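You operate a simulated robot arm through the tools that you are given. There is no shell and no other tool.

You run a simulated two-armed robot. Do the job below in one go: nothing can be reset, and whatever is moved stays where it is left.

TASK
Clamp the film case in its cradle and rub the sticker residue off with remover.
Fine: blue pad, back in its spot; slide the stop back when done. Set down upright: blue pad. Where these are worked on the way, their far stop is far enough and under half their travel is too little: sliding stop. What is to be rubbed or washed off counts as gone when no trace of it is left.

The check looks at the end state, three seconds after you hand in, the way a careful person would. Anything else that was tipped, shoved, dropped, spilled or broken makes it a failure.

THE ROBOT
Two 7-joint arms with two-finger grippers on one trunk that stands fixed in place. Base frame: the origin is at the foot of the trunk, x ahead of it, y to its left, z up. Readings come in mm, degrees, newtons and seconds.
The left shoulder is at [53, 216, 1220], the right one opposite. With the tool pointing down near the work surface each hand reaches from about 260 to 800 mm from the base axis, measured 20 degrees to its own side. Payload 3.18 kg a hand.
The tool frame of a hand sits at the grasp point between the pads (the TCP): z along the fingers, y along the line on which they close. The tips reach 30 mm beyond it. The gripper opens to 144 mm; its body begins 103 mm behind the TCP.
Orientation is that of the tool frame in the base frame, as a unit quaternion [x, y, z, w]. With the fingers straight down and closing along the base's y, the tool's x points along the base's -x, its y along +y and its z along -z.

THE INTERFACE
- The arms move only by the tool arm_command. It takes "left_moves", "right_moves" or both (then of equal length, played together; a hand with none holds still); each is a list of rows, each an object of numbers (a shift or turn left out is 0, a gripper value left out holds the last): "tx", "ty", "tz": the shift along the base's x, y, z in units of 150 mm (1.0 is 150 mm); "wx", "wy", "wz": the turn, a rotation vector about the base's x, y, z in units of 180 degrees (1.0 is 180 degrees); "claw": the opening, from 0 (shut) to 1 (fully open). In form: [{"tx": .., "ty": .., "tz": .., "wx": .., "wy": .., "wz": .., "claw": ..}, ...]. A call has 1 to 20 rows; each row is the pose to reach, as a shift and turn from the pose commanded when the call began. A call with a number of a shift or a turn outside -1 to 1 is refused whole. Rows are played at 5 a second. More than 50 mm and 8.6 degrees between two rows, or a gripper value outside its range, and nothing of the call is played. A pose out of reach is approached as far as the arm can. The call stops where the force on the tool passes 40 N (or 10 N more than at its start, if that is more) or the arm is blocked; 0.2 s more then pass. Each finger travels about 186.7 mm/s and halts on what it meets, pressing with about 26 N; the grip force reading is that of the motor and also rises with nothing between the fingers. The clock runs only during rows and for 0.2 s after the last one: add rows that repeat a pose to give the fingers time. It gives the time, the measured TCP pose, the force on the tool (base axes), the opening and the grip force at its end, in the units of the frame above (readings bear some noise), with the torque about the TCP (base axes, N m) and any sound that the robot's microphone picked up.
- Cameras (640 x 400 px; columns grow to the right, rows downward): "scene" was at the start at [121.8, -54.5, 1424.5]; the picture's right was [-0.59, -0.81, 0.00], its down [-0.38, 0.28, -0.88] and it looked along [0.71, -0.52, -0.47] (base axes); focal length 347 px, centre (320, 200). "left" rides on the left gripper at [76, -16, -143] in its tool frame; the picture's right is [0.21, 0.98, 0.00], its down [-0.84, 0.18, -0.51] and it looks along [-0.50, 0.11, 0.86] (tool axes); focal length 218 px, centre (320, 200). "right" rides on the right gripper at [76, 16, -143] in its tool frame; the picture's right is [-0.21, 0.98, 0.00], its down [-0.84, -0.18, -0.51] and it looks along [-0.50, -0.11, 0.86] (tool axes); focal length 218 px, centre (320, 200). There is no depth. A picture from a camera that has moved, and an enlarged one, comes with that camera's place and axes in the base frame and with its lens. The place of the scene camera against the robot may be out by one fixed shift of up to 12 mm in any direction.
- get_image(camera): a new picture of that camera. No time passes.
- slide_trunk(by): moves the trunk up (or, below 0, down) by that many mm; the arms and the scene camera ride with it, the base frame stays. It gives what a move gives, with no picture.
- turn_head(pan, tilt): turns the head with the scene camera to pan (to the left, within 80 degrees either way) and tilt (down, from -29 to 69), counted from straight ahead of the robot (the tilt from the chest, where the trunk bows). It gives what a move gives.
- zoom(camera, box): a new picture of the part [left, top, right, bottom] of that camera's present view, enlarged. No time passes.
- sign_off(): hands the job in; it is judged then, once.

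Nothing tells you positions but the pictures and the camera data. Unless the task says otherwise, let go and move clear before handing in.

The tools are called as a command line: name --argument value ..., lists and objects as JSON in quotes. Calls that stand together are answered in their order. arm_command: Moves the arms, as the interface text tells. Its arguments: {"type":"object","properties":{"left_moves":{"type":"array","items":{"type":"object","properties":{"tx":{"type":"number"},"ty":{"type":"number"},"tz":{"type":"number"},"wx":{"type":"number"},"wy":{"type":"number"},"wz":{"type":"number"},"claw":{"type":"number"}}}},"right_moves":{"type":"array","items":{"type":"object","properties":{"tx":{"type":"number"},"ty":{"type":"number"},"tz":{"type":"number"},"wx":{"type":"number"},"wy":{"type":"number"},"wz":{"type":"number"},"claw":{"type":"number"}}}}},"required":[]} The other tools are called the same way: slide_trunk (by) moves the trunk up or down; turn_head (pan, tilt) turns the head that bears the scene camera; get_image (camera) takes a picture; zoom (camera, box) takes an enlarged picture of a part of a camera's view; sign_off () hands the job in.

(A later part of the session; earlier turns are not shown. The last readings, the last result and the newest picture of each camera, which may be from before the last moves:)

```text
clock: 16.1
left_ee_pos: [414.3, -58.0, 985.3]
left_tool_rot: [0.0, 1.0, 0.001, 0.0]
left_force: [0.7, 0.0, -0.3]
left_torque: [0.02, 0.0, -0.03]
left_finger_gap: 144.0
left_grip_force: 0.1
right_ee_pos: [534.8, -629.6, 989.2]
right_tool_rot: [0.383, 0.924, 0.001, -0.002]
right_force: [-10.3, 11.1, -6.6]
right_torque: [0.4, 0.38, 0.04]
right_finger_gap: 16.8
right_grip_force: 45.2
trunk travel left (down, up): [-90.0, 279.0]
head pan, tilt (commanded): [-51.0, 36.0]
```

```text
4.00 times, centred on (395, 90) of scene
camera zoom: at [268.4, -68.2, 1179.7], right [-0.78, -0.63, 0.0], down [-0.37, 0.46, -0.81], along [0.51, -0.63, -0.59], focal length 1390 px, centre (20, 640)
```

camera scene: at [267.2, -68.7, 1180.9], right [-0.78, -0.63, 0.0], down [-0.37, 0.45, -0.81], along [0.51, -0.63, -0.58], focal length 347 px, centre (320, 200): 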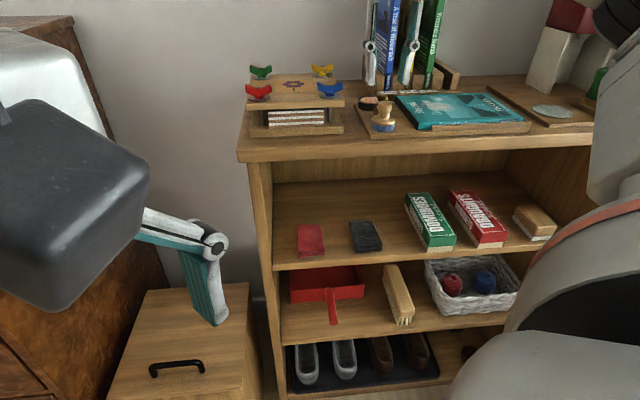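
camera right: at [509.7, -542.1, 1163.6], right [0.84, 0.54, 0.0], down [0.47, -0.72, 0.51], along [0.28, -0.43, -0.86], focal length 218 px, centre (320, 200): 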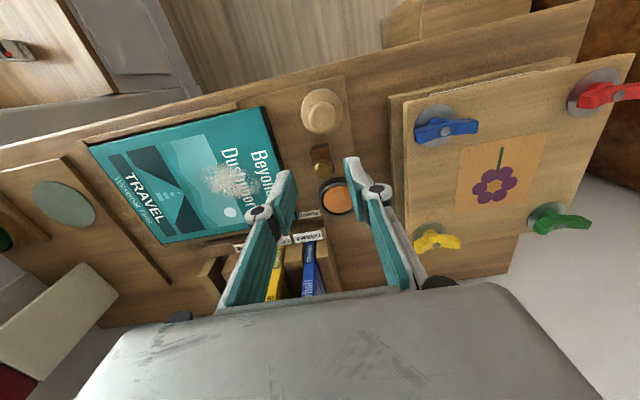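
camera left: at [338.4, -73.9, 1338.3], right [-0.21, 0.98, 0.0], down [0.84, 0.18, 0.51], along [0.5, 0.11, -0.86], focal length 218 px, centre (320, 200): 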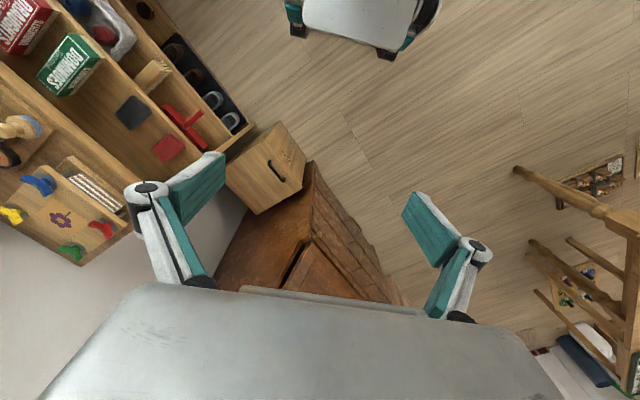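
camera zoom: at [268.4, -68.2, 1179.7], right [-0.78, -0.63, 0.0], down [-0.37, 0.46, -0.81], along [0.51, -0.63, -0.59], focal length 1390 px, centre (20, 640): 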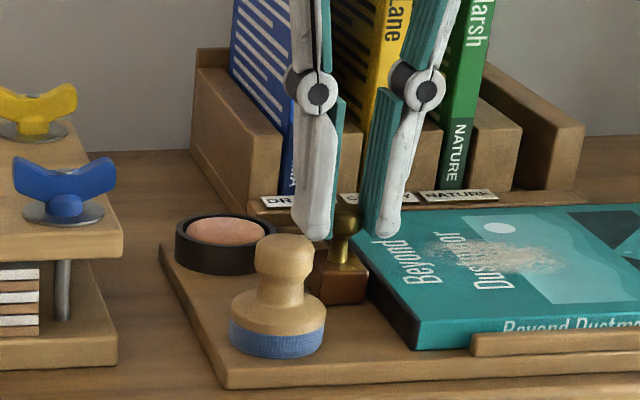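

The stop slid about 30 mm smoothly and now sits just short of the case, with a slight sideways load. I'll continue in 3 mm steps with a small sideways relief until it is arrested.

arm_command --right_moves '[{"tx": -0.02, "ty": -0.008}, {"tx": -0.035, "ty": -0.021}, {"tx": -0.049, "ty": -0.035}, {"tx": -0.063, "ty": -0.049}, {"tx": -0.077, "ty": -0.063}, {"tx": -0.091, "ty": -0.077}]'

zoom --camera "right" --box '[270, 75, 370, 215]'

zoom --camera "scene" --box '[350, 40, 440, 140]'

```text
clock: 17.0
left_ee_pos: [416.9, -58.1, 984.1]
left_tool_rot: [-0.001, 1.0, 0.0, -0.002]
left_force: [-0.8, 0.2, 1.0]
left_torque: [0.03, 0.01, 0.0]
left_finger_gap: 143.9
left_grip_force: 0.0
right_ee_pos: [532.8, -633.0, 990.7]
right_tool_rot: [0.379, 0.926, 0.002, 0.001]
right_force: [28.5, 13.4, -3.8]
right_torque: [0.61, -0.62, 0.22]
right_finger_gap: 16.7
right_grip_force: 45.0
trunk travel left (down, up): [-90.0, 279.0]
head pan, tilt (commanded): [-51.0, 36.0]
stopped in row 4 (right hand): the force on the tool passed its limit at 43 N (the readings are from after the stop); the commanded pose is now the measured one
```

```text
2.86 times, centred on (320, 145) of right
camera zoom: at [487.6, -567.9, 1131.9], right [0.83, 0.55, 0.0], down [0.47, -0.72, 0.51], along [0.28, -0.42, -0.86], focal length 624 px, centre (320, 357)
```

zoom: 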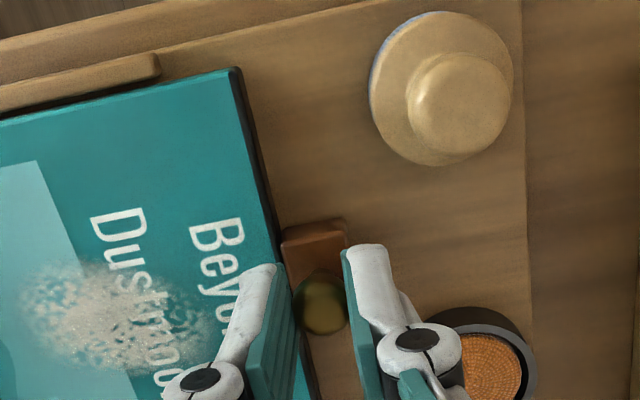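

```text
4.00 times, centred on (395, 90) of scene
camera zoom: at [271.9, -68.1, 1178.8], right [-0.78, -0.63, 0.0], down [-0.37, 0.46, -0.81], along [0.51, -0.63, -0.59], focal length 1390 px, centre (20, 640)
```

zoom: 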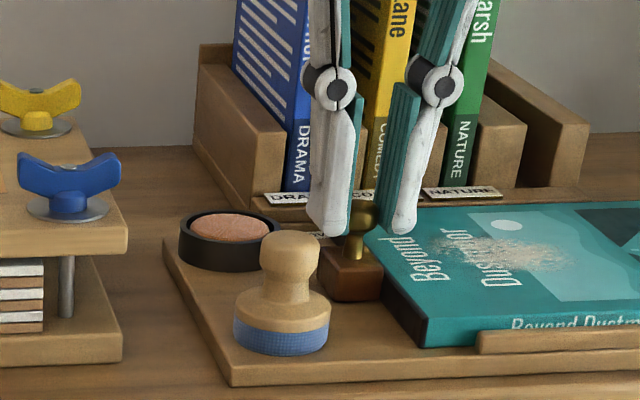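

The stop is now hard against the case (stopped at ~43 N after about 34 mm of travel). I'll open the fingers and lift away to see whether it stays clamped.

arm_command --right_moves '[{"claw": 0.15}, {"claw": 0.25}, {"claw": 0.3}, {"claw": 0.3, "tz": 0.1}, {"claw": 0.3, "tz": 0.3}, {"claw": 0.3, "tz": 0.4}, {"claw": 0.3, "tz": 0.4}]'

zoom --camera "right" --box '[240, 75, 400, 215]'

zoom --camera "scene" --box '[350, 40, 440, 140]'

```text
clock: 18.6
left_ee_pos: [414.0, -58.0, 984.1]
left_tool_rot: [0.001, 1.0, 0.0, 0.0]
left_force: [-0.1, -0.2, 0.1]
left_torque: [-0.02, -0.03, 0.04]
left_finger_gap: 144.1
left_grip_force: 0.0
right_ee_pos: [530.4, -635.1, 1050.9]
right_tool_rot: [0.38, 0.925, 0.001, 0.001]
right_force: [-0.2, 0.4, -0.6]
right_torque: [-0.01, -0.02, -0.01]
right_finger_gap: 42.9
right_grip_force: 0.0
trunk travel left (down, up): [-90.0, 279.0]
head pan, tilt (commanded): [-51.0, 36.0]
```

```text
2.86 times, centred on (320, 145) of right
camera zoom: at [485.8, -569.9, 1192.3], right [0.84, 0.55, 0.0], down [0.47, -0.72, 0.51], along [0.28, -0.42, -0.86], focal length 624 px, centre (320, 357)
```

zoom: 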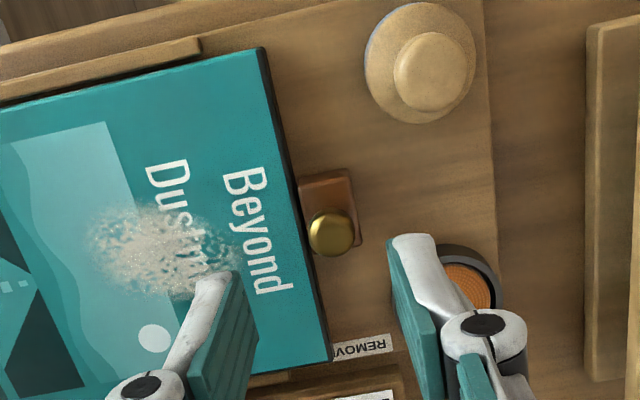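

```text
4.00 times, centred on (395, 90) of scene
camera zoom: at [269.0, -68.8, 1179.6], right [-0.78, -0.63, 0.0], down [-0.37, 0.46, -0.81], along [0.51, -0.63, -0.59], focal length 1390 px, centre (20, 640)
```

zoom: 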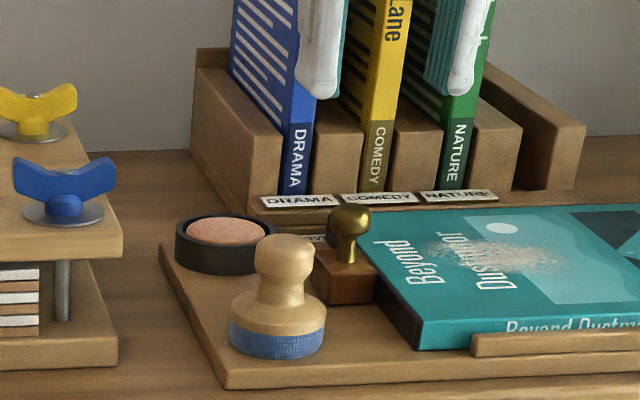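

The stop holds against the case after release. Next is the pad: axis about [530.8,-570.2], knob ~z 948–966. I'll move above it at safe height with a 36 mm opening.

arm_command --right_moves '[{"tx": 0.0, "ty": 0.15, "claw": 0.25}, {"tx": 0.0, "ty": 0.3, "claw": 0.25}, {"tx": 0.003, "ty": 0.433, "claw": 0.25}, {"tx": 0.003, "ty": 0.433, "claw": 0.25}, {"tx": 0.003, "ty": 0.433, "tz": -0.12, "claw": 0.25}, {"tx": 0.003, "ty": 0.433, "tz": -0.12, "claw": 0.25}]'

zoom --camera "right" --box '[240, 75, 400, 215]'

zoom --camera "scene" --box '[340, 40, 430, 140]'

```text
clock: 20.0
left_ee_pos: [414.7, -56.9, 984.7]
left_tool_rot: [0.0, 1.0, 0.0, 0.0]
left_force: [0.2, 0.2, -0.3]
left_torque: [-0.03, 0.02, 0.03]
left_finger_gap: 143.8
left_grip_force: 0.1
right_ee_pos: [528.7, -570.4, 1031.5]
right_tool_rot: [0.381, 0.925, 0.002, 0.003]
right_force: [-0.1, 0.7, 0.3]
right_torque: [0.02, 0.01, -0.03]
right_finger_gap: 35.8
right_grip_force: 0.1
trunk travel left (down, up): [-90.0, 279.0]
head pan, tilt (commanded): [-51.0, 36.0]
```

```text
2.86 times, centred on (320, 145) of right
camera zoom: at [484.9, -504.4, 1174.7], right [0.84, 0.55, 0.01], down [0.47, -0.72, 0.51], along [0.28, -0.42, -0.86], focal length 624 px, centre (320, 357)
```

zoom: 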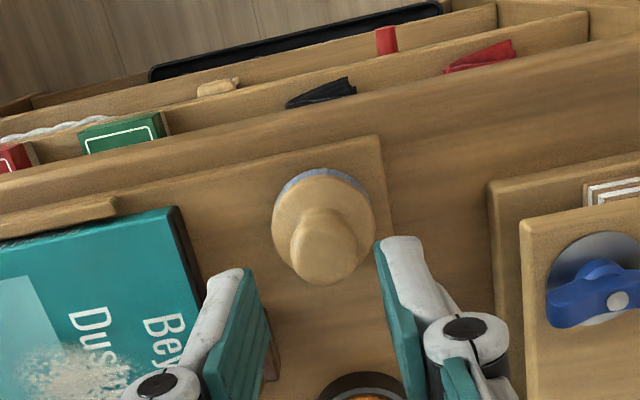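

```text
4.00 times, centred on (385, 90) of scene
camera zoom: at [268.4, -68.5, 1180.0], right [-0.78, -0.63, 0.0], down [-0.37, 0.45, -0.81], along [0.51, -0.63, -0.59], focal length 1390 px, centre (60, 640)
```

zoom: 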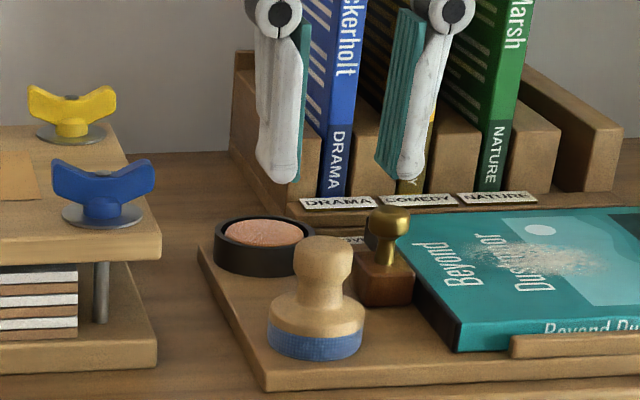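

The fingers are centred over the pad's knob to within ~1.5 mm. I'll descend to about z 976 so the tips sit just above the pad's base disc.

arm_command --right_moves '[{"tx": 0.005, "tz": -0.1}, {"tx": 0.005, "tz": -0.2}, {"tx": 0.005, "tz": -0.3}, {"tx": 0.005, "tz": -0.367}, {"tx": 0.005, "tz": -0.367}]'

zoom --camera "right" --box '[240, 75, 400, 215]'

zoom --camera "scene" --box '[340, 40, 430, 140]'

```text
clock: 21.2
left_ee_pos: [414.9, -58.4, 985.6]
left_tool_rot: [-0.001, 1.0, 0.0, 0.0]
left_force: [0.2, -0.4, 0.9]
left_torque: [0.0, 0.04, 0.0]
left_finger_gap: 143.9
left_grip_force: 0.0
right_ee_pos: [529.2, -569.8, 978.4]
right_tool_rot: [0.381, 0.924, 0.001, 0.002]
right_force: [0.2, 0.2, -1.2]
right_torque: [0.02, 0.04, 0.04]
right_finger_gap: 35.8
right_grip_force: 0.0
trunk travel left (down, up): [-90.0, 279.0]
head pan, tilt (commanded): [-51.0, 36.0]
```

```text
2.86 times, centred on (320, 145) of right
camera zoom: at [485.7, -504.5, 1120.3], right [0.84, 0.55, 0.0], down [0.47, -0.72, 0.51], along [0.28, -0.42, -0.86], focal length 624 px, centre (320, 357)
```

zoom: 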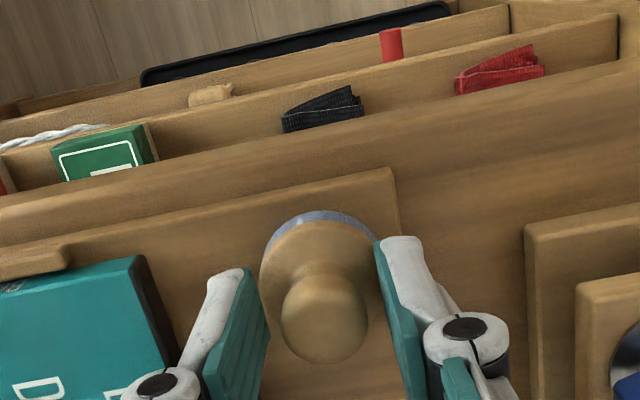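

```text
4.00 times, centred on (385, 90) of scene
camera zoom: at [268.8, -68.8, 1179.8], right [-0.78, -0.63, 0.0], down [-0.37, 0.46, -0.81], along [0.51, -0.63, -0.59], focal length 1390 px, centre (60, 640)
```

zoom: 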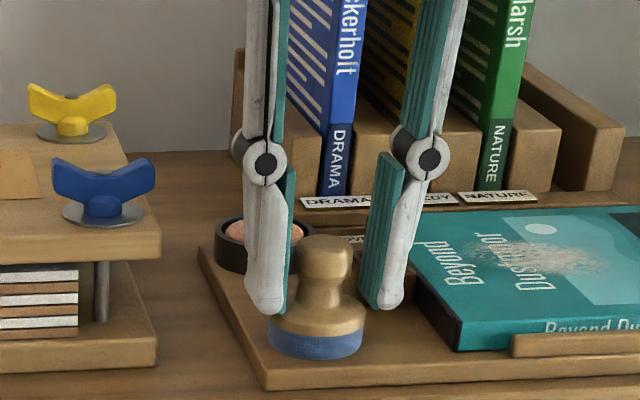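

The fingers flank the pad knob evenly, tips just above the base disc. I'll close on the handle.

arm_command --right_moves '[{"claw": 0.18}, {"claw": 0.12}, {"claw": 0.1}, {"claw": 0.1}]'

zoom --camera "right" --box '[240, 75, 400, 215]'

zoom --camera "scene" --box '[340, 40, 430, 140]'

```text
clock: 22.2
left_ee_pos: [415.1, -57.9, 985.7]
left_tool_rot: [0.0, 1.0, 0.0, 0.001]
left_force: [-0.3, 0.9, -0.2]
left_torque: [-0.03, 0.03, 0.0]
left_finger_gap: 144.1
left_grip_force: 0.1
right_ee_pos: [529.5, -570.3, 978.2]
right_tool_rot: [0.381, 0.924, 0.001, 0.001]
right_force: [-0.3, 0.0, 0.1]
right_torque: [-0.01, 0.02, 0.02]
right_finger_gap: 19.7
right_grip_force: 26.4
trunk travel left (down, up): [-90.0, 279.0]
head pan, tilt (commanded): [-51.0, 36.0]
```

```text
2.86 times, centred on (320, 145) of right
camera zoom: at [485.9, -504.6, 1120.1], right [0.84, 0.55, 0.0], down [0.47, -0.72, 0.51], along [0.28, -0.42, -0.86], focal length 624 px, centre (320, 357)
```

zoom: 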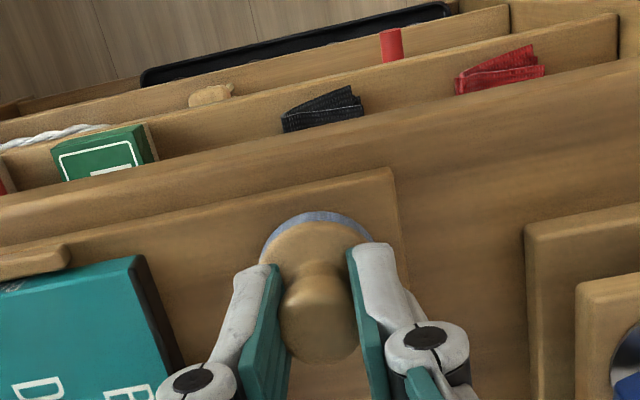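

```text
4.00 times, centred on (385, 90) of scene
camera zoom: at [268.9, -68.8, 1179.7], right [-0.78, -0.63, 0.0], down [-0.37, 0.46, -0.81], along [0.51, -0.63, -0.59], focal length 1390 px, centre (60, 640)
```

zoom: 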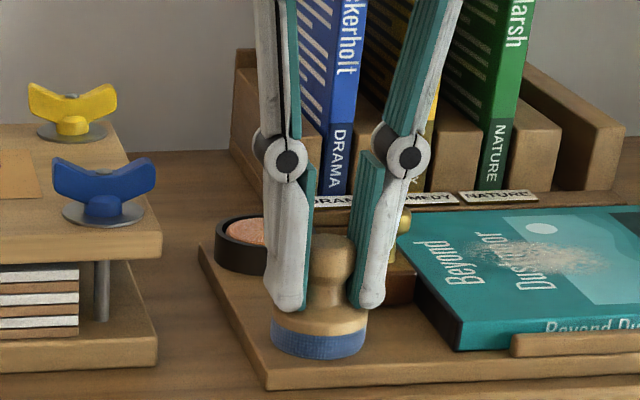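

The pad handle is held (19.7 mm, 26 N); its home tool pose is about [529.5,-570.2,978.3]. I'll lift it straight up and check the hold and the spot beneath.

arm_command --right_moves '[{"tz": 0.05}, {"tz": 0.15}, {"tz": 0.3}, {"tz": 0.42}, {"tz": 0.42}]'

get_image --camera "right"

zoom --camera "scene" --box '[340, 40, 430, 140]'

```text
clock: 23.4
left_ee_pos: [415.3, -58.0, 985.0]
left_tool_rot: [0.0, 1.0, 0.0, 0.0]
left_force: [0.9, 0.6, 0.0]
left_torque: [-0.01, 0.01, 0.02]
left_finger_gap: 143.7
left_grip_force: 0.1
right_ee_pos: [531.4, -569.5, 1039.7]
right_tool_rot: [0.381, 0.925, 0.001, 0.002]
right_force: [0.1, 0.4, -0.3]
right_torque: [-0.01, 0.04, -0.02]
right_finger_gap: 19.9
right_grip_force: 25.6
trunk travel left (down, up): [-90.0, 279.0]
head pan, tilt (commanded): [-51.0, 36.0]
```

```text
taken
camera right: at [486.9, -504.8, 1182.0], right [0.84, 0.55, 0.0], down [0.47, -0.72, 0.51], along [0.28, -0.42, -0.86], focal length 218 px, centre (320, 200)
```

right: 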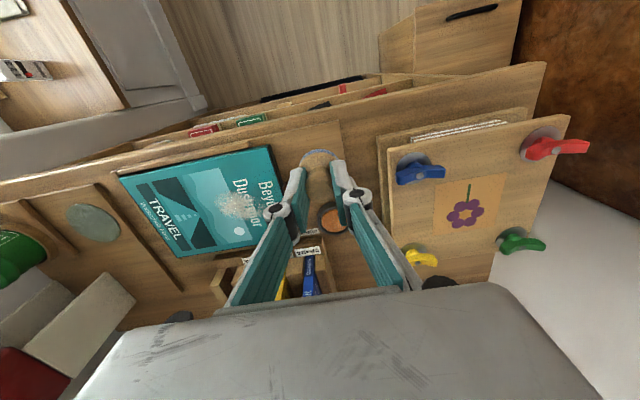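

```text
4.00 times, centred on (385, 90) of scene
camera zoom: at [269.2, -68.9, 1179.5], right [-0.78, -0.63, 0.0], down [-0.37, 0.46, -0.81], along [0.51, -0.63, -0.59], focal length 1390 px, centre (60, 640)
```

zoom: 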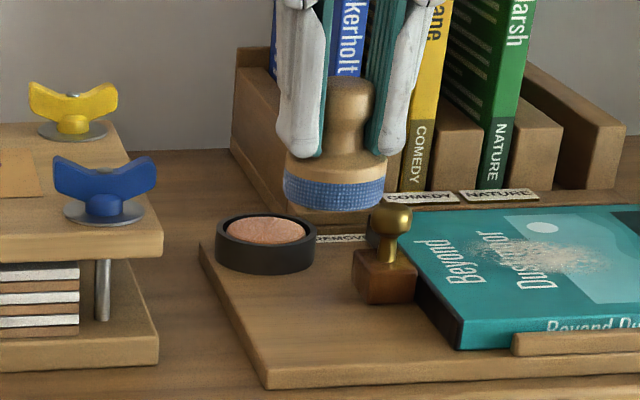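

The pad is held level and clear. I'll carry it over to the remover dish at the same height, staying left of the clamped stop.

arm_command --right_moves '[{"tx": 0.12, "ty": -0.12}, {"tx": 0.24, "ty": -0.24}, {"tx": 0.36, "ty": -0.36}, {"tx": 0.463, "ty": -0.463}, {"tx": 0.463, "ty": -0.463}, {"tx": 0.463, "ty": -0.463}]'

get_image --camera "right"

zoom --camera "scene" --box '[340, 10, 450, 120]'

```text
clock: 24.8
left_ee_pos: [415.1, -57.5, 985.5]
left_tool_rot: [0.0, 1.0, -0.001, 0.0]
left_force: [0.4, -0.3, 1.0]
left_torque: [0.02, 0.0, 0.0]
left_finger_gap: 144.1
left_grip_force: 0.0
right_ee_pos: [600.5, -639.1, 1039.3]
right_tool_rot: [0.381, 0.925, 0.0, 0.001]
right_force: [-0.3, -0.4, -0.5]
right_torque: [0.01, 0.02, -0.02]
right_finger_gap: 19.8
right_grip_force: 25.5
trunk travel left (down, up): [-90.0, 279.0]
head pan, tilt (commanded): [-51.0, 36.0]
```

```text
taken
camera right: at [556.6, -574.4, 1181.4], right [0.84, 0.55, 0.0], down [0.47, -0.72, 0.51], along [0.28, -0.42, -0.86], focal length 218 px, centre (320, 200)
```

right: 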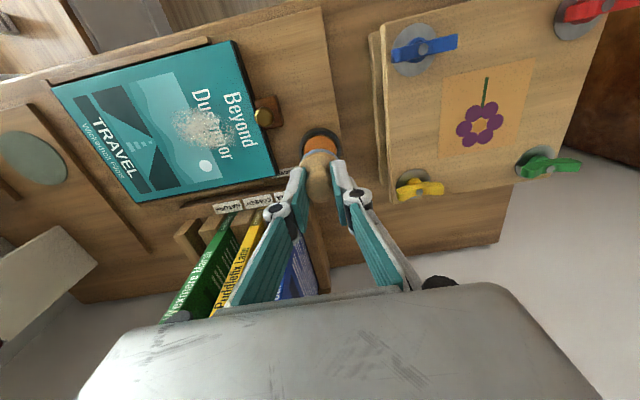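

```text
3.64 times, centred on (395, 65) of scene
camera zoom: at [269.0, -68.8, 1179.6], right [-0.78, -0.63, 0.0], down [-0.37, 0.46, -0.81], along [0.51, -0.63, -0.59], focal length 1263 px, centre (47, 691)
```

zoom: 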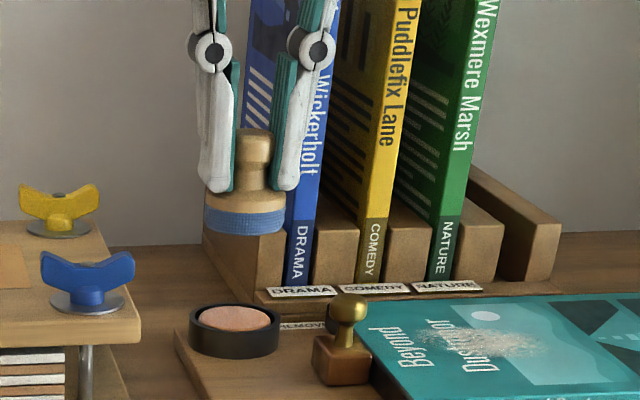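

The pad hangs over the dish. I'll zoom the hand camera to confirm centring before dipping.

zoom --camera "right" --box '[280, 110, 360, 210]'

```text
4.00 times, centred on (320, 160) of right
camera zoom: at [556.6, -574.4, 1181.4], right [0.84, 0.55, 0.0], down [0.47, -0.72, 0.51], along [0.28, -0.42, -0.86], focal length 873 px, centre (320, 360)
```

zoom: 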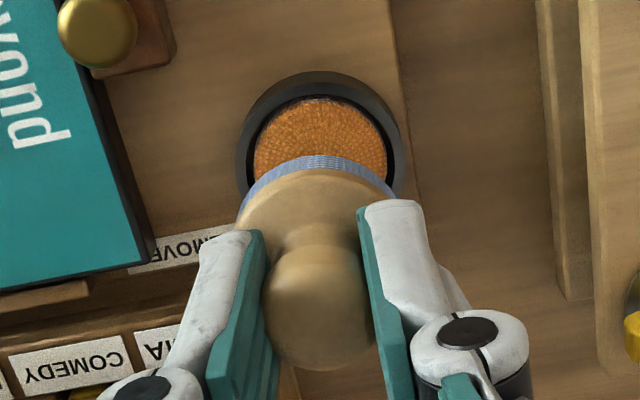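

Side-to-side the pad is centred; front-to-back I can't yet tell because of parallax. I'll lower 20 mm and look again before touching.

arm_command --right_moves '[{"tz": -0.06}, {"tz": -0.13}, {"tz": -0.13}]'

zoom --camera "right" --box '[280, 110, 360, 210]'

zoom --camera "scene" --box '[370, 40, 430, 120]'

```text
clock: 25.6
left_ee_pos: [414.6, -57.9, 986.3]
left_tool_rot: [0.0, 1.0, 0.0, 0.001]
left_force: [0.2, -0.6, 0.2]
left_torque: [0.0, -0.01, -0.01]
left_finger_gap: 144.0
left_grip_force: 0.0
right_ee_pos: [600.1, -640.3, 1019.8]
right_tool_rot: [0.382, 0.924, 0.001, 0.002]
right_force: [0.3, 1.0, -0.2]
right_torque: [-0.01, 0.0, -0.02]
right_finger_gap: 19.7
right_grip_force: 26.1
trunk travel left (down, up): [-90.0, 279.0]
head pan, tilt (commanded): [-51.0, 36.0]
```

```text
4.00 times, centred on (320, 160) of right
camera zoom: at [555.9, -574.9, 1161.8], right [0.84, 0.55, 0.0], down [0.47, -0.72, 0.51], along [0.28, -0.42, -0.86], focal length 873 px, centre (320, 360)
```

zoom: 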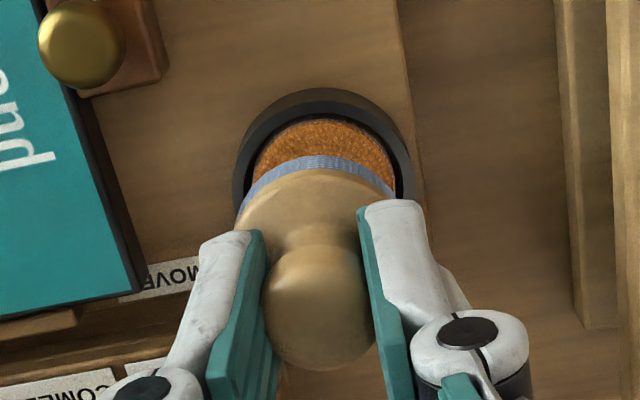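

```text
5.00 times, centred on (400, 80) of scene
camera zoom: at [268.8, -68.7, 1179.8], right [-0.78, -0.63, 0.0], down [-0.37, 0.46, -0.81], along [0.51, -0.63, -0.59], focal length 1737 px, centre (-80, 800)
```

zoom: 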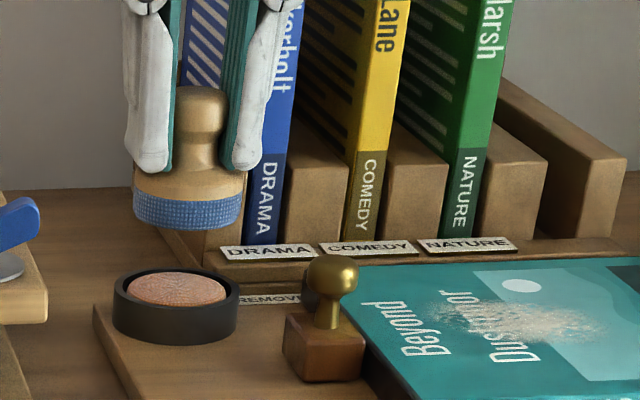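

The scene view shows the pad still ~25 mm above the remover and the hand view suggests it sits ~6 mm too far back. I'll shift it forward by ~5.5 mm while lowering to just above the dish.

arm_command --right_moves '[{"tx": -0.013, "ty": 0.013, "tz": -0.04}, {"tx": -0.026, "ty": 0.026, "tz": -0.08}, {"tx": -0.026, "ty": 0.026, "tz": -0.12}, {"tx": -0.026, "ty": 0.026, "tz": -0.12}]'

zoom --camera "right" --box '[280, 110, 360, 210]'

zoom --camera "scene" --box '[370, 50, 420, 120]'

```text
clock: 26.6
left_ee_pos: [414.9, -58.6, 985.5]
left_tool_rot: [0.001, 1.0, 0.0, 0.0]
left_force: [0.8, 0.3, -1.0]
left_torque: [-0.01, 0.03, 0.04]
left_finger_gap: 143.8
left_grip_force: 0.0
right_ee_pos: [595.6, -636.5, 1002.3]
right_tool_rot: [0.381, 0.924, 0.001, 0.002]
right_force: [-0.2, 0.6, 0.8]
right_torque: [-0.04, -0.01, -0.01]
right_finger_gap: 19.8
right_grip_force: 26.2
trunk travel left (down, up): [-90.0, 279.0]
head pan, tilt (commanded): [-51.0, 36.0]
```

```text
4.00 times, centred on (320, 160) of right
camera zoom: at [552.1, -570.7, 1144.6], right [0.84, 0.55, 0.0], down [0.47, -0.72, 0.51], along [0.28, -0.42, -0.86], focal length 873 px, centre (320, 360)
```

zoom: 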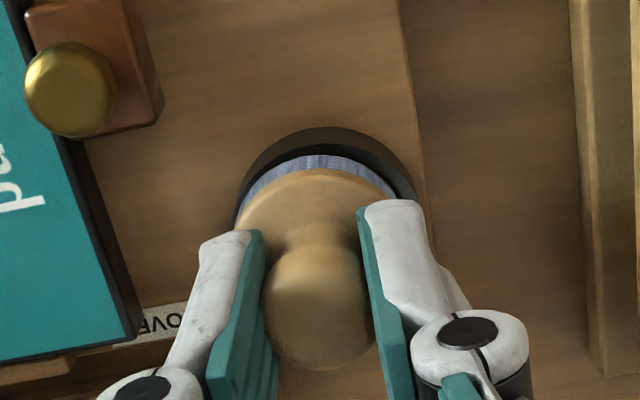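

```text
5.71 times, centred on (395, 85) of scene
camera zoom: at [268.8, -68.8, 1179.8], right [-0.78, -0.63, 0.0], down [-0.37, 0.46, -0.81], along [0.51, -0.63, -0.59], focal length 1985 px, centre (-109, 857)
```

zoom: 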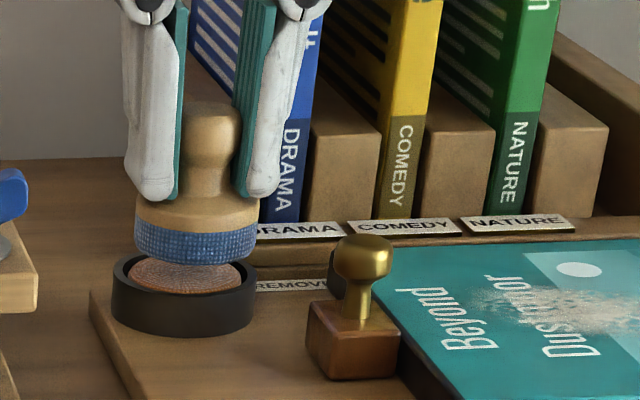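

The pad is almost centred over the remover, about 2 mm too far toward the case. I'll correct that and lower 5 mm, watching the force.

arm_command --right_moves '[{"tx": 0.0094, "ty": 0.0094}, {"tx": 0.0094, "ty": 0.0094, "tz": -0.015}, {"tx": 0.0094, "ty": 0.0094, "tz": -0.033}, {"tx": 0.0094, "ty": 0.0094, "tz": -0.033}]'

zoom --camera "scene" --box '[370, 50, 420, 120]'

```text
clock: 27.6
left_ee_pos: [415.3, -58.5, 985.4]
left_tool_rot: [0.0, 1.0, 0.0, 0.0]
left_force: [0.4, -0.1, -0.4]
left_torque: [-0.02, 0.0, -0.05]
left_finger_gap: 144.1
left_grip_force: 0.1
right_ee_pos: [596.6, -633.8, 998.5]
right_tool_rot: [0.382, 0.924, 0.001, 0.0]
right_force: [0.2, -0.8, -0.4]
right_torque: [-0.02, 0.03, -0.02]
right_finger_gap: 19.9
right_grip_force: 26.3
trunk travel left (down, up): [-90.0, 279.0]
head pan, tilt (commanded): [-51.0, 36.0]
```

```text
5.71 times, centred on (395, 85) of scene
camera zoom: at [268.9, -68.7, 1179.8], right [-0.78, -0.63, 0.0], down [-0.37, 0.46, -0.81], along [0.51, -0.63, -0.59], focal length 1985 px, centre (-109, 857)
```

zoom: 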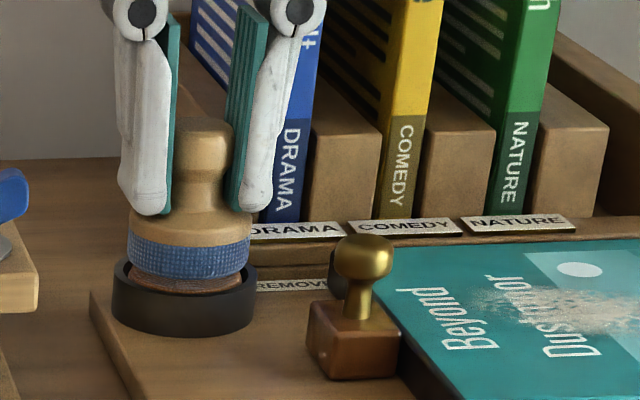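

No contact yet; the pad is centred just above the remover. Lowering in ~1.5 mm steps.

arm_command --right_moves '[{"tz": -0.01}, {"tz": -0.02}, {"tz": -0.02}]'

arm_command --right_moves '[{"tz": -0.007}, {"tz": -0.013}, {"tz": -0.013}]'

zoom --camera "scene" --box '[370, 50, 420, 120]'

```text
clock: 28.4
left_ee_pos: [414.5, -57.7, 984.4]
left_tool_rot: [-0.001, 1.0, 0.0, 0.0]
left_force: [0.4, 0.5, 0.6]
left_torque: [0.0, 0.0, -0.02]
left_finger_gap: 144.4
left_grip_force: 0.0
right_ee_pos: [596.7, -634.5, 994.2]
right_tool_rot: [0.381, 0.925, 0.001, 0.001]
right_force: [-0.1, 0.8, -0.5]
right_torque: [0.03, 0.01, 0.01]
right_finger_gap: 19.9
right_grip_force: 25.7
trunk travel left (down, up): [-90.0, 279.0]
head pan, tilt (commanded): [-51.0, 36.0]
```

```text
clock: 29.2
left_ee_pos: [414.7, -57.7, 984.6]
left_tool_rot: [0.0, 1.0, -0.001, 0.0]
left_force: [0.3, 0.2, 0.4]
left_torque: [0.02, 0.0, 0.0]
left_finger_gap: 144.1
left_grip_force: 0.2
right_ee_pos: [596.5, -634.5, 993.4]
right_tool_rot: [0.38, 0.925, 0.001, 0.002]
right_force: [1.0, 0.2, -0.1]
right_torque: [0.0, -0.01, 0.0]
right_finger_gap: 20.1
right_grip_force: 25.6
trunk travel left (down, up): [-90.0, 279.0]
head pan, tilt (commanded): [-51.0, 36.0]
```

```text
5.71 times, centred on (395, 85) of scene
camera zoom: at [268.9, -68.8, 1179.7], right [-0.78, -0.63, 0.0], down [-0.37, 0.46, -0.81], along [0.51, -0.63, -0.59], focal length 1985 px, centre (-109, 857)
```

zoom: 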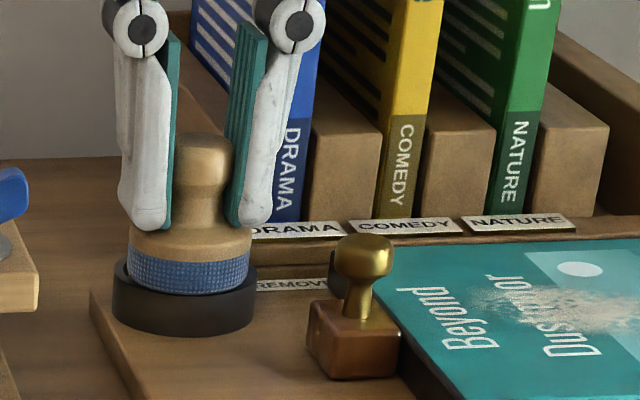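

The pad is entering the dish, still without measurable force. A little further in small steps until it presses.

arm_command --right_moves '[{"tz": -0.007}, {"tz": -0.013}, {"tz": -0.013}]'

arm_command --right_moves '[{"tz": -0.007}, {"tz": -0.013}, {"tz": -0.013}]'

zoom --camera "scene" --box '[370, 50, 420, 120]'

```text
clock: 30.0
left_ee_pos: [414.1, -58.8, 985.9]
left_tool_rot: [0.0, 1.0, 0.0, -0.001]
left_force: [-0.3, -1.1, -0.5]
left_torque: [0.0, -0.01, 0.0]
left_finger_gap: 144.0
left_grip_force: 0.0
right_ee_pos: [597.7, -633.6, 992.5]
right_tool_rot: [0.382, 0.924, 0.002, 0.003]
right_force: [1.6, -1.3, 4.8]
right_torque: [-0.07, 0.04, -0.01]
right_finger_gap: 19.8
right_grip_force: 26.1
trunk travel left (down, up): [-90.0, 279.0]
head pan, tilt (commanded): [-51.0, 36.0]
```

```text
clock: 30.8
left_ee_pos: [413.3, -56.7, 985.0]
left_tool_rot: [0.0, 1.0, 0.0, 0.001]
left_force: [-1.4, 0.1, 0.6]
left_torque: [0.07, 0.01, 0.0]
left_finger_gap: 144.1
left_grip_force: 0.1
right_ee_pos: [597.8, -633.5, 992.5]
right_tool_rot: [0.381, 0.925, 0.001, 0.004]
right_force: [2.8, -4.8, 18.9]
right_torque: [-0.07, 0.09, 0.03]
right_finger_gap: 19.9
right_grip_force: 25.9
trunk travel left (down, up): [-90.0, 279.0]
head pan, tilt (commanded): [-51.0, 36.0]
```

```text
5.71 times, centred on (395, 85) of scene
camera zoom: at [267.7, -68.0, 1180.5], right [-0.78, -0.63, 0.0], down [-0.37, 0.45, -0.81], along [0.51, -0.63, -0.58], focal length 1985 px, centre (-109, 857)
```

zoom: 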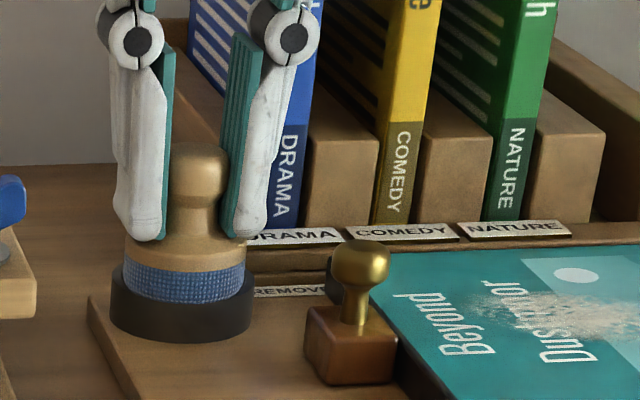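

The pad is pressing into the remover at about 19 N. I'll hold briefly, then lift straight out.

arm_command --right_moves '[{}, {}, {}, {}, {"tz": 0.02}, {"tz": 0.06}, {"tz": 0.15}, {"tz": 0.3}, {"tz": 0.33}, {"tz": 0.33}]'

zoom --camera "scene" --box '[365, 30, 425, 120]'

zoom --camera "right" --box '[240, 80, 400, 210]'

```text
clock: 33.0
left_ee_pos: [413.7, -58.5, 984.8]
left_tool_rot: [0.0, 1.0, -0.001, 0.0]
left_force: [-0.5, 0.8, 0.0]
left_torque: [-0.01, 0.01, -0.01]
left_finger_gap: 144.0
left_grip_force: 0.0
right_ee_pos: [597.3, -632.7, 1039.0]
right_tool_rot: [0.381, 0.925, 0.001, 0.002]
right_force: [0.7, 0.5, -0.6]
right_torque: [-0.02, -0.01, -0.01]
right_finger_gap: 19.9
right_grip_force: 26.1
trunk travel left (down, up): [-90.0, 279.0]
head pan, tilt (commanded): [-51.0, 36.0]
```

```text
4.44 times, centred on (395, 75) of scene
camera zoom: at [268.9, -68.9, 1179.7], right [-0.78, -0.63, 0.0], down [-0.37, 0.46, -0.81], along [0.51, -0.63, -0.59], focal length 1544 px, centre (-13, 756)
```

zoom: 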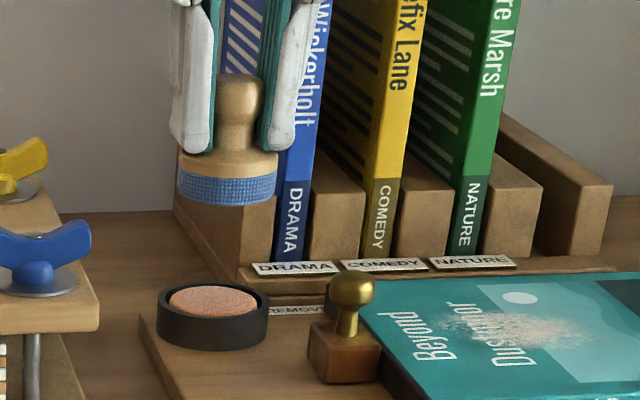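

```text
3.08 times, centred on (320, 145) of right
camera zoom: at [552.5, -569.0, 1181.0], right [0.84, 0.55, 0.0], down [0.47, -0.72, 0.51], along [0.28, -0.42, -0.86], focal length 672 px, centre (320, 369)
```

zoom: 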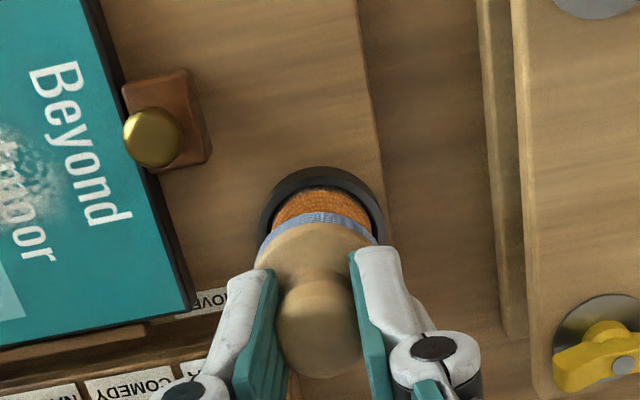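

The pad came out level with the dish undisturbed. Next I'll carry it over the case, passing behind the clamped stop, to hover above the residue (about [485,-690]).

arm_command --right_moves '[{"tz": 0.04}, {"tx": -0.14, "ty": -0.14, "tz": 0.04}, {"tx": -0.28, "ty": -0.28, "tz": 0.04}, {"tx": -0.42, "ty": -0.42, "tz": 0.04}, {"tx": -0.566, "ty": -0.566, "tz": 0.04}, {"tx": -0.665, "ty": -0.467, "tz": 0.04}, {"tx": -0.764, "ty": -0.368, "tz": 0.04}, {"tx": -0.764, "ty": -0.368, "tz": 0.04}]'

get_image --camera "right"

get_image --camera "scene"

```text
clock: 34.8
left_ee_pos: [415.1, -57.5, 984.7]
left_tool_rot: [0.0, 1.0, 0.001, 0.0]
left_force: [-0.1, 0.3, 0.2]
left_torque: [0.01, -0.02, -0.01]
left_finger_gap: 144.0
left_grip_force: 0.2
right_ee_pos: [482.1, -688.2, 1042.8]
right_tool_rot: [0.381, 0.925, 0.001, 0.002]
right_force: [-0.1, -0.2, -1.1]
right_torque: [0.0, -0.01, -0.03]
right_finger_gap: 19.9
right_grip_force: 26.3
trunk travel left (down, up): [-90.0, 279.0]
head pan, tilt (commanded): [-51.0, 36.0]
```

```text
taken
camera right: at [438.7, -623.7, 1185.2], right [0.84, 0.55, 0.0], down [0.47, -0.72, 0.51], along [0.28, -0.42, -0.86], focal length 218 px, centre (320, 200)
```

right: 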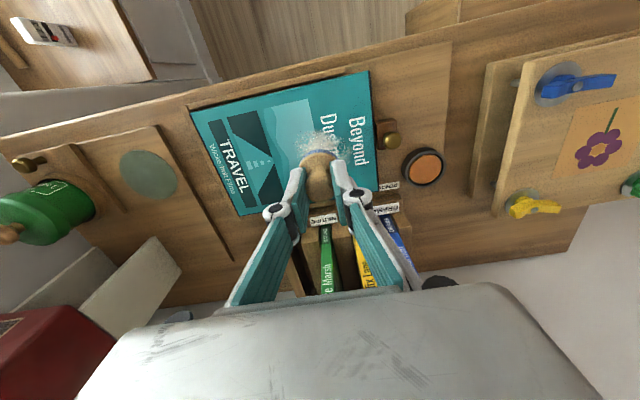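

```text
taken
camera scene: at [269.2, -68.9, 1179.5], right [-0.78, -0.63, 0.0], down [-0.37, 0.46, -0.81], along [0.51, -0.63, -0.59], focal length 347 px, centre (320, 200)
```

scene: 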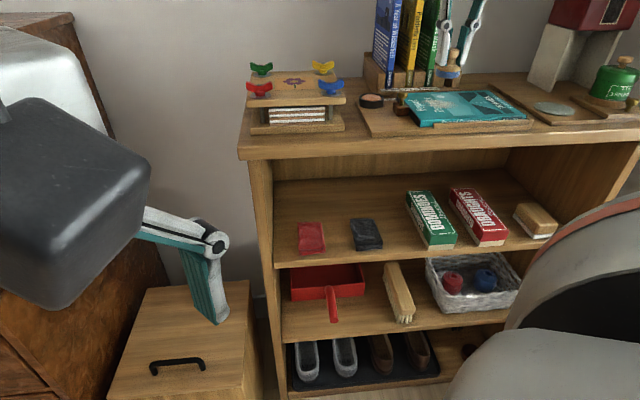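

The pad hovers over the case. I'll zoom in on the residue from this hand position to measure it relative to the pad.

zoom --camera "right" --box '[280, 100, 360, 200]'

zoom --camera "scene" --box '[390, 40, 540, 140]'

```text
4.00 times, centred on (320, 150) of right
camera zoom: at [438.7, -623.7, 1185.2], right [0.84, 0.55, 0.0], down [0.47, -0.72, 0.51], along [0.28, -0.42, -0.86], focal length 873 px, centre (320, 400)
```

zoom: 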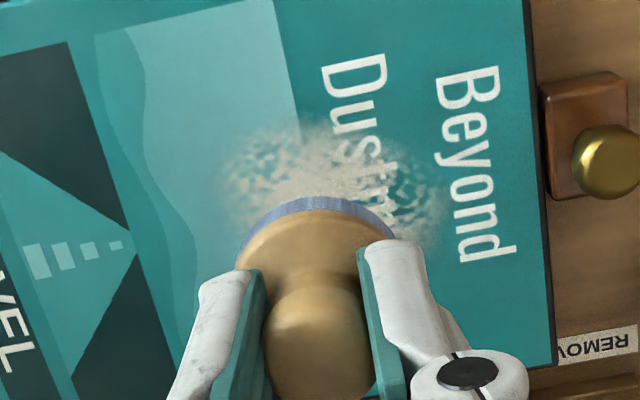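

```text
4.00 times, centred on (465, 90) of scene
camera zoom: at [269.2, -68.9, 1179.5], right [-0.78, -0.63, 0.0], down [-0.37, 0.46, -0.81], along [0.51, -0.63, -0.59], focal length 1390 px, centre (-260, 640)
```

zoom: 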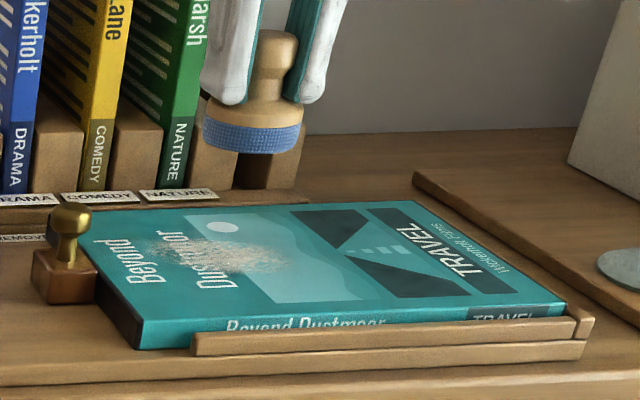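

Residue spans roughly e 110–175 and f 803–857 in shelf coordinates, and the pad is nearly over its centre. I'll shift slightly to the centre and lower to just above the case.

arm_command --right_moves '[{"tx": 0.012, "ty": 0.035, "tz": -0.08}, {"tx": 0.012, "ty": 0.035, "tz": -0.16}, {"tx": 0.012, "ty": 0.035, "tz": -0.24}, {"tx": 0.012, "ty": 0.035, "tz": -0.29}, {"tx": 0.012, "ty": 0.035, "tz": -0.29}]'

zoom --camera "scene" --box '[390, 40, 540, 140]'

zoom --camera "right" --box '[280, 100, 360, 200]'

```text
clock: 36.0
left_ee_pos: [414.2, -57.6, 984.3]
left_tool_rot: [-0.001, 1.0, 0.0, 0.0]
left_force: [-0.1, 0.3, 0.7]
left_torque: [-0.01, 0.02, 0.01]
left_finger_gap: 144.0
left_grip_force: 0.0
right_ee_pos: [482.7, -683.0, 1002.0]
right_tool_rot: [0.381, 0.925, 0.001, 0.001]
right_force: [-0.8, -0.8, -0.1]
right_torque: [0.0, -0.04, 0.04]
right_finger_gap: 19.9
right_grip_force: 25.9
trunk travel left (down, up): [-90.0, 279.0]
head pan, tilt (commanded): [-51.0, 36.0]
```

```text
4.00 times, centred on (465, 90) of scene
camera zoom: at [269.0, -68.7, 1179.7], right [-0.78, -0.63, 0.0], down [-0.37, 0.46, -0.81], along [0.51, -0.63, -0.59], focal length 1390 px, centre (-260, 640)
```

zoom: 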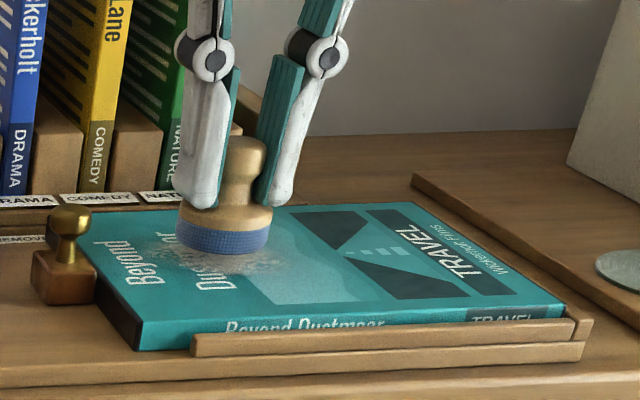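

```text
4.00 times, centred on (320, 150) of right
camera zoom: at [439.9, -618.5, 1142.9], right [0.84, 0.55, 0.0], down [0.47, -0.72, 0.51], along [0.28, -0.42, -0.86], focal length 873 px, centre (320, 400)
```

zoom: 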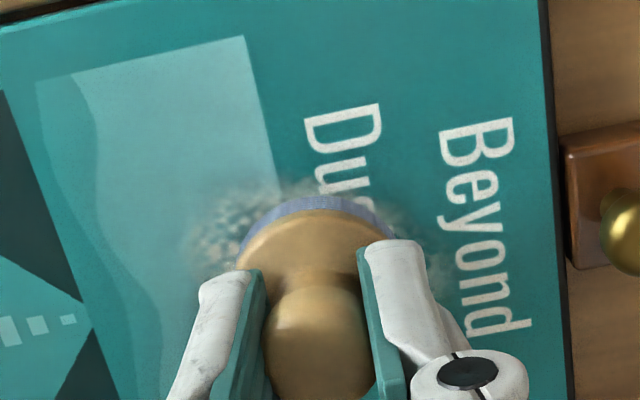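

The pad sits right over the residue, about 10 mm up. I'll lower gently to contact.

arm_command --right_moves '[{"tz": -0.02}, {"tz": -0.04}, {"tz": -0.04}]'

arm_command --right_moves '[{"tz": -0.01}, {"tz": -0.015}, {"tz": -0.015}]'

arm_command --right_moves '[{"tz": -0.007}, {"tz": -0.01}, {"tz": -0.01}]'

zoom --camera "scene" --box '[390, 40, 540, 140]'

```text
clock: 36.8
left_ee_pos: [414.4, -57.2, 985.2]
left_tool_rot: [-0.001, 1.0, 0.001, 0.0]
left_force: [0.3, 0.4, 0.0]
left_torque: [-0.01, -0.01, -0.01]
left_finger_gap: 143.8
left_grip_force: 0.0
right_ee_pos: [484.0, -683.4, 994.8]
right_tool_rot: [0.381, 0.925, 0.001, 0.001]
right_force: [-0.4, -0.1, -0.4]
right_torque: [0.0, 0.03, 0.03]
right_finger_gap: 19.7
right_grip_force: 26.4
trunk travel left (down, up): [-90.0, 279.0]
head pan, tilt (commanded): [-51.0, 36.0]
```

```text
clock: 37.6
left_ee_pos: [415.1, -57.7, 985.8]
left_tool_rot: [0.0, 1.0, 0.0, 0.0]
left_force: [0.3, -0.6, -0.3]
left_torque: [0.03, 0.01, -0.03]
left_finger_gap: 144.1
left_grip_force: 0.0
right_ee_pos: [482.9, -682.8, 993.9]
right_tool_rot: [0.381, 0.924, 0.001, 0.001]
right_force: [0.7, -0.4, -0.6]
right_torque: [-0.01, 0.01, 0.0]
right_finger_gap: 20.1
right_grip_force: 26.2
trunk travel left (down, up): [-90.0, 279.0]
head pan, tilt (commanded): [-51.0, 36.0]
```

```text
clock: 38.4
left_ee_pos: [414.0, -57.6, 984.9]
left_tool_rot: [0.0, 1.0, 0.0, 0.0]
left_force: [-1.4, -1.1, 0.4]
left_torque: [0.03, 0.01, 0.0]
left_finger_gap: 143.7
left_grip_force: 0.0
right_ee_pos: [483.4, -683.2, 991.4]
right_tool_rot: [0.382, 0.924, 0.0, 0.002]
right_force: [-0.1, 0.5, 1.5]
right_torque: [-0.03, -0.01, -0.05]
right_finger_gap: 20.0
right_grip_force: 26.4
trunk travel left (down, up): [-90.0, 279.0]
head pan, tilt (commanded): [-51.0, 36.0]
```

```text
4.00 times, centred on (465, 90) of scene
camera zoom: at [268.8, -68.6, 1179.8], right [-0.78, -0.63, 0.0], down [-0.37, 0.45, -0.81], along [0.51, -0.63, -0.59], focal length 1390 px, centre (-260, 640)
```

zoom: 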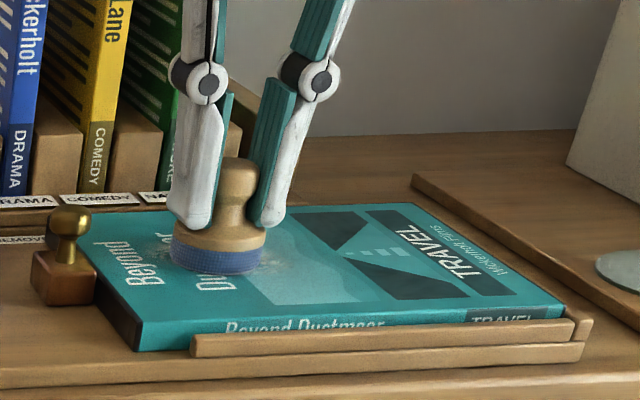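

Light contact at z≈991.4. I'll add about 1 mm to get a moderate rubbing pressure.

arm_command --right_moves '[{"tz": -0.004}, {"tz": -0.008}, {"tz": -0.008}]'

```text
clock: 39.2
left_ee_pos: [415.4, -57.5, 985.4]
left_tool_rot: [0.0, 1.0, 0.0, 0.0]
left_force: [-0.5, 0.0, -0.3]
left_torque: [-0.03, 0.03, -0.03]
left_finger_gap: 144.1
left_grip_force: 0.1
right_ee_pos: [483.7, -683.2, 990.6]
right_tool_rot: [0.381, 0.925, 0.001, 0.003]
right_force: [1.8, 1.3, 8.6]
right_torque: [0.0, -0.07, -0.01]
right_finger_gap: 20.0
right_grip_force: 25.9
trunk travel left (down, up): [-90.0, 279.0]
head pan, tilt (commanded): [-51.0, 36.0]
```

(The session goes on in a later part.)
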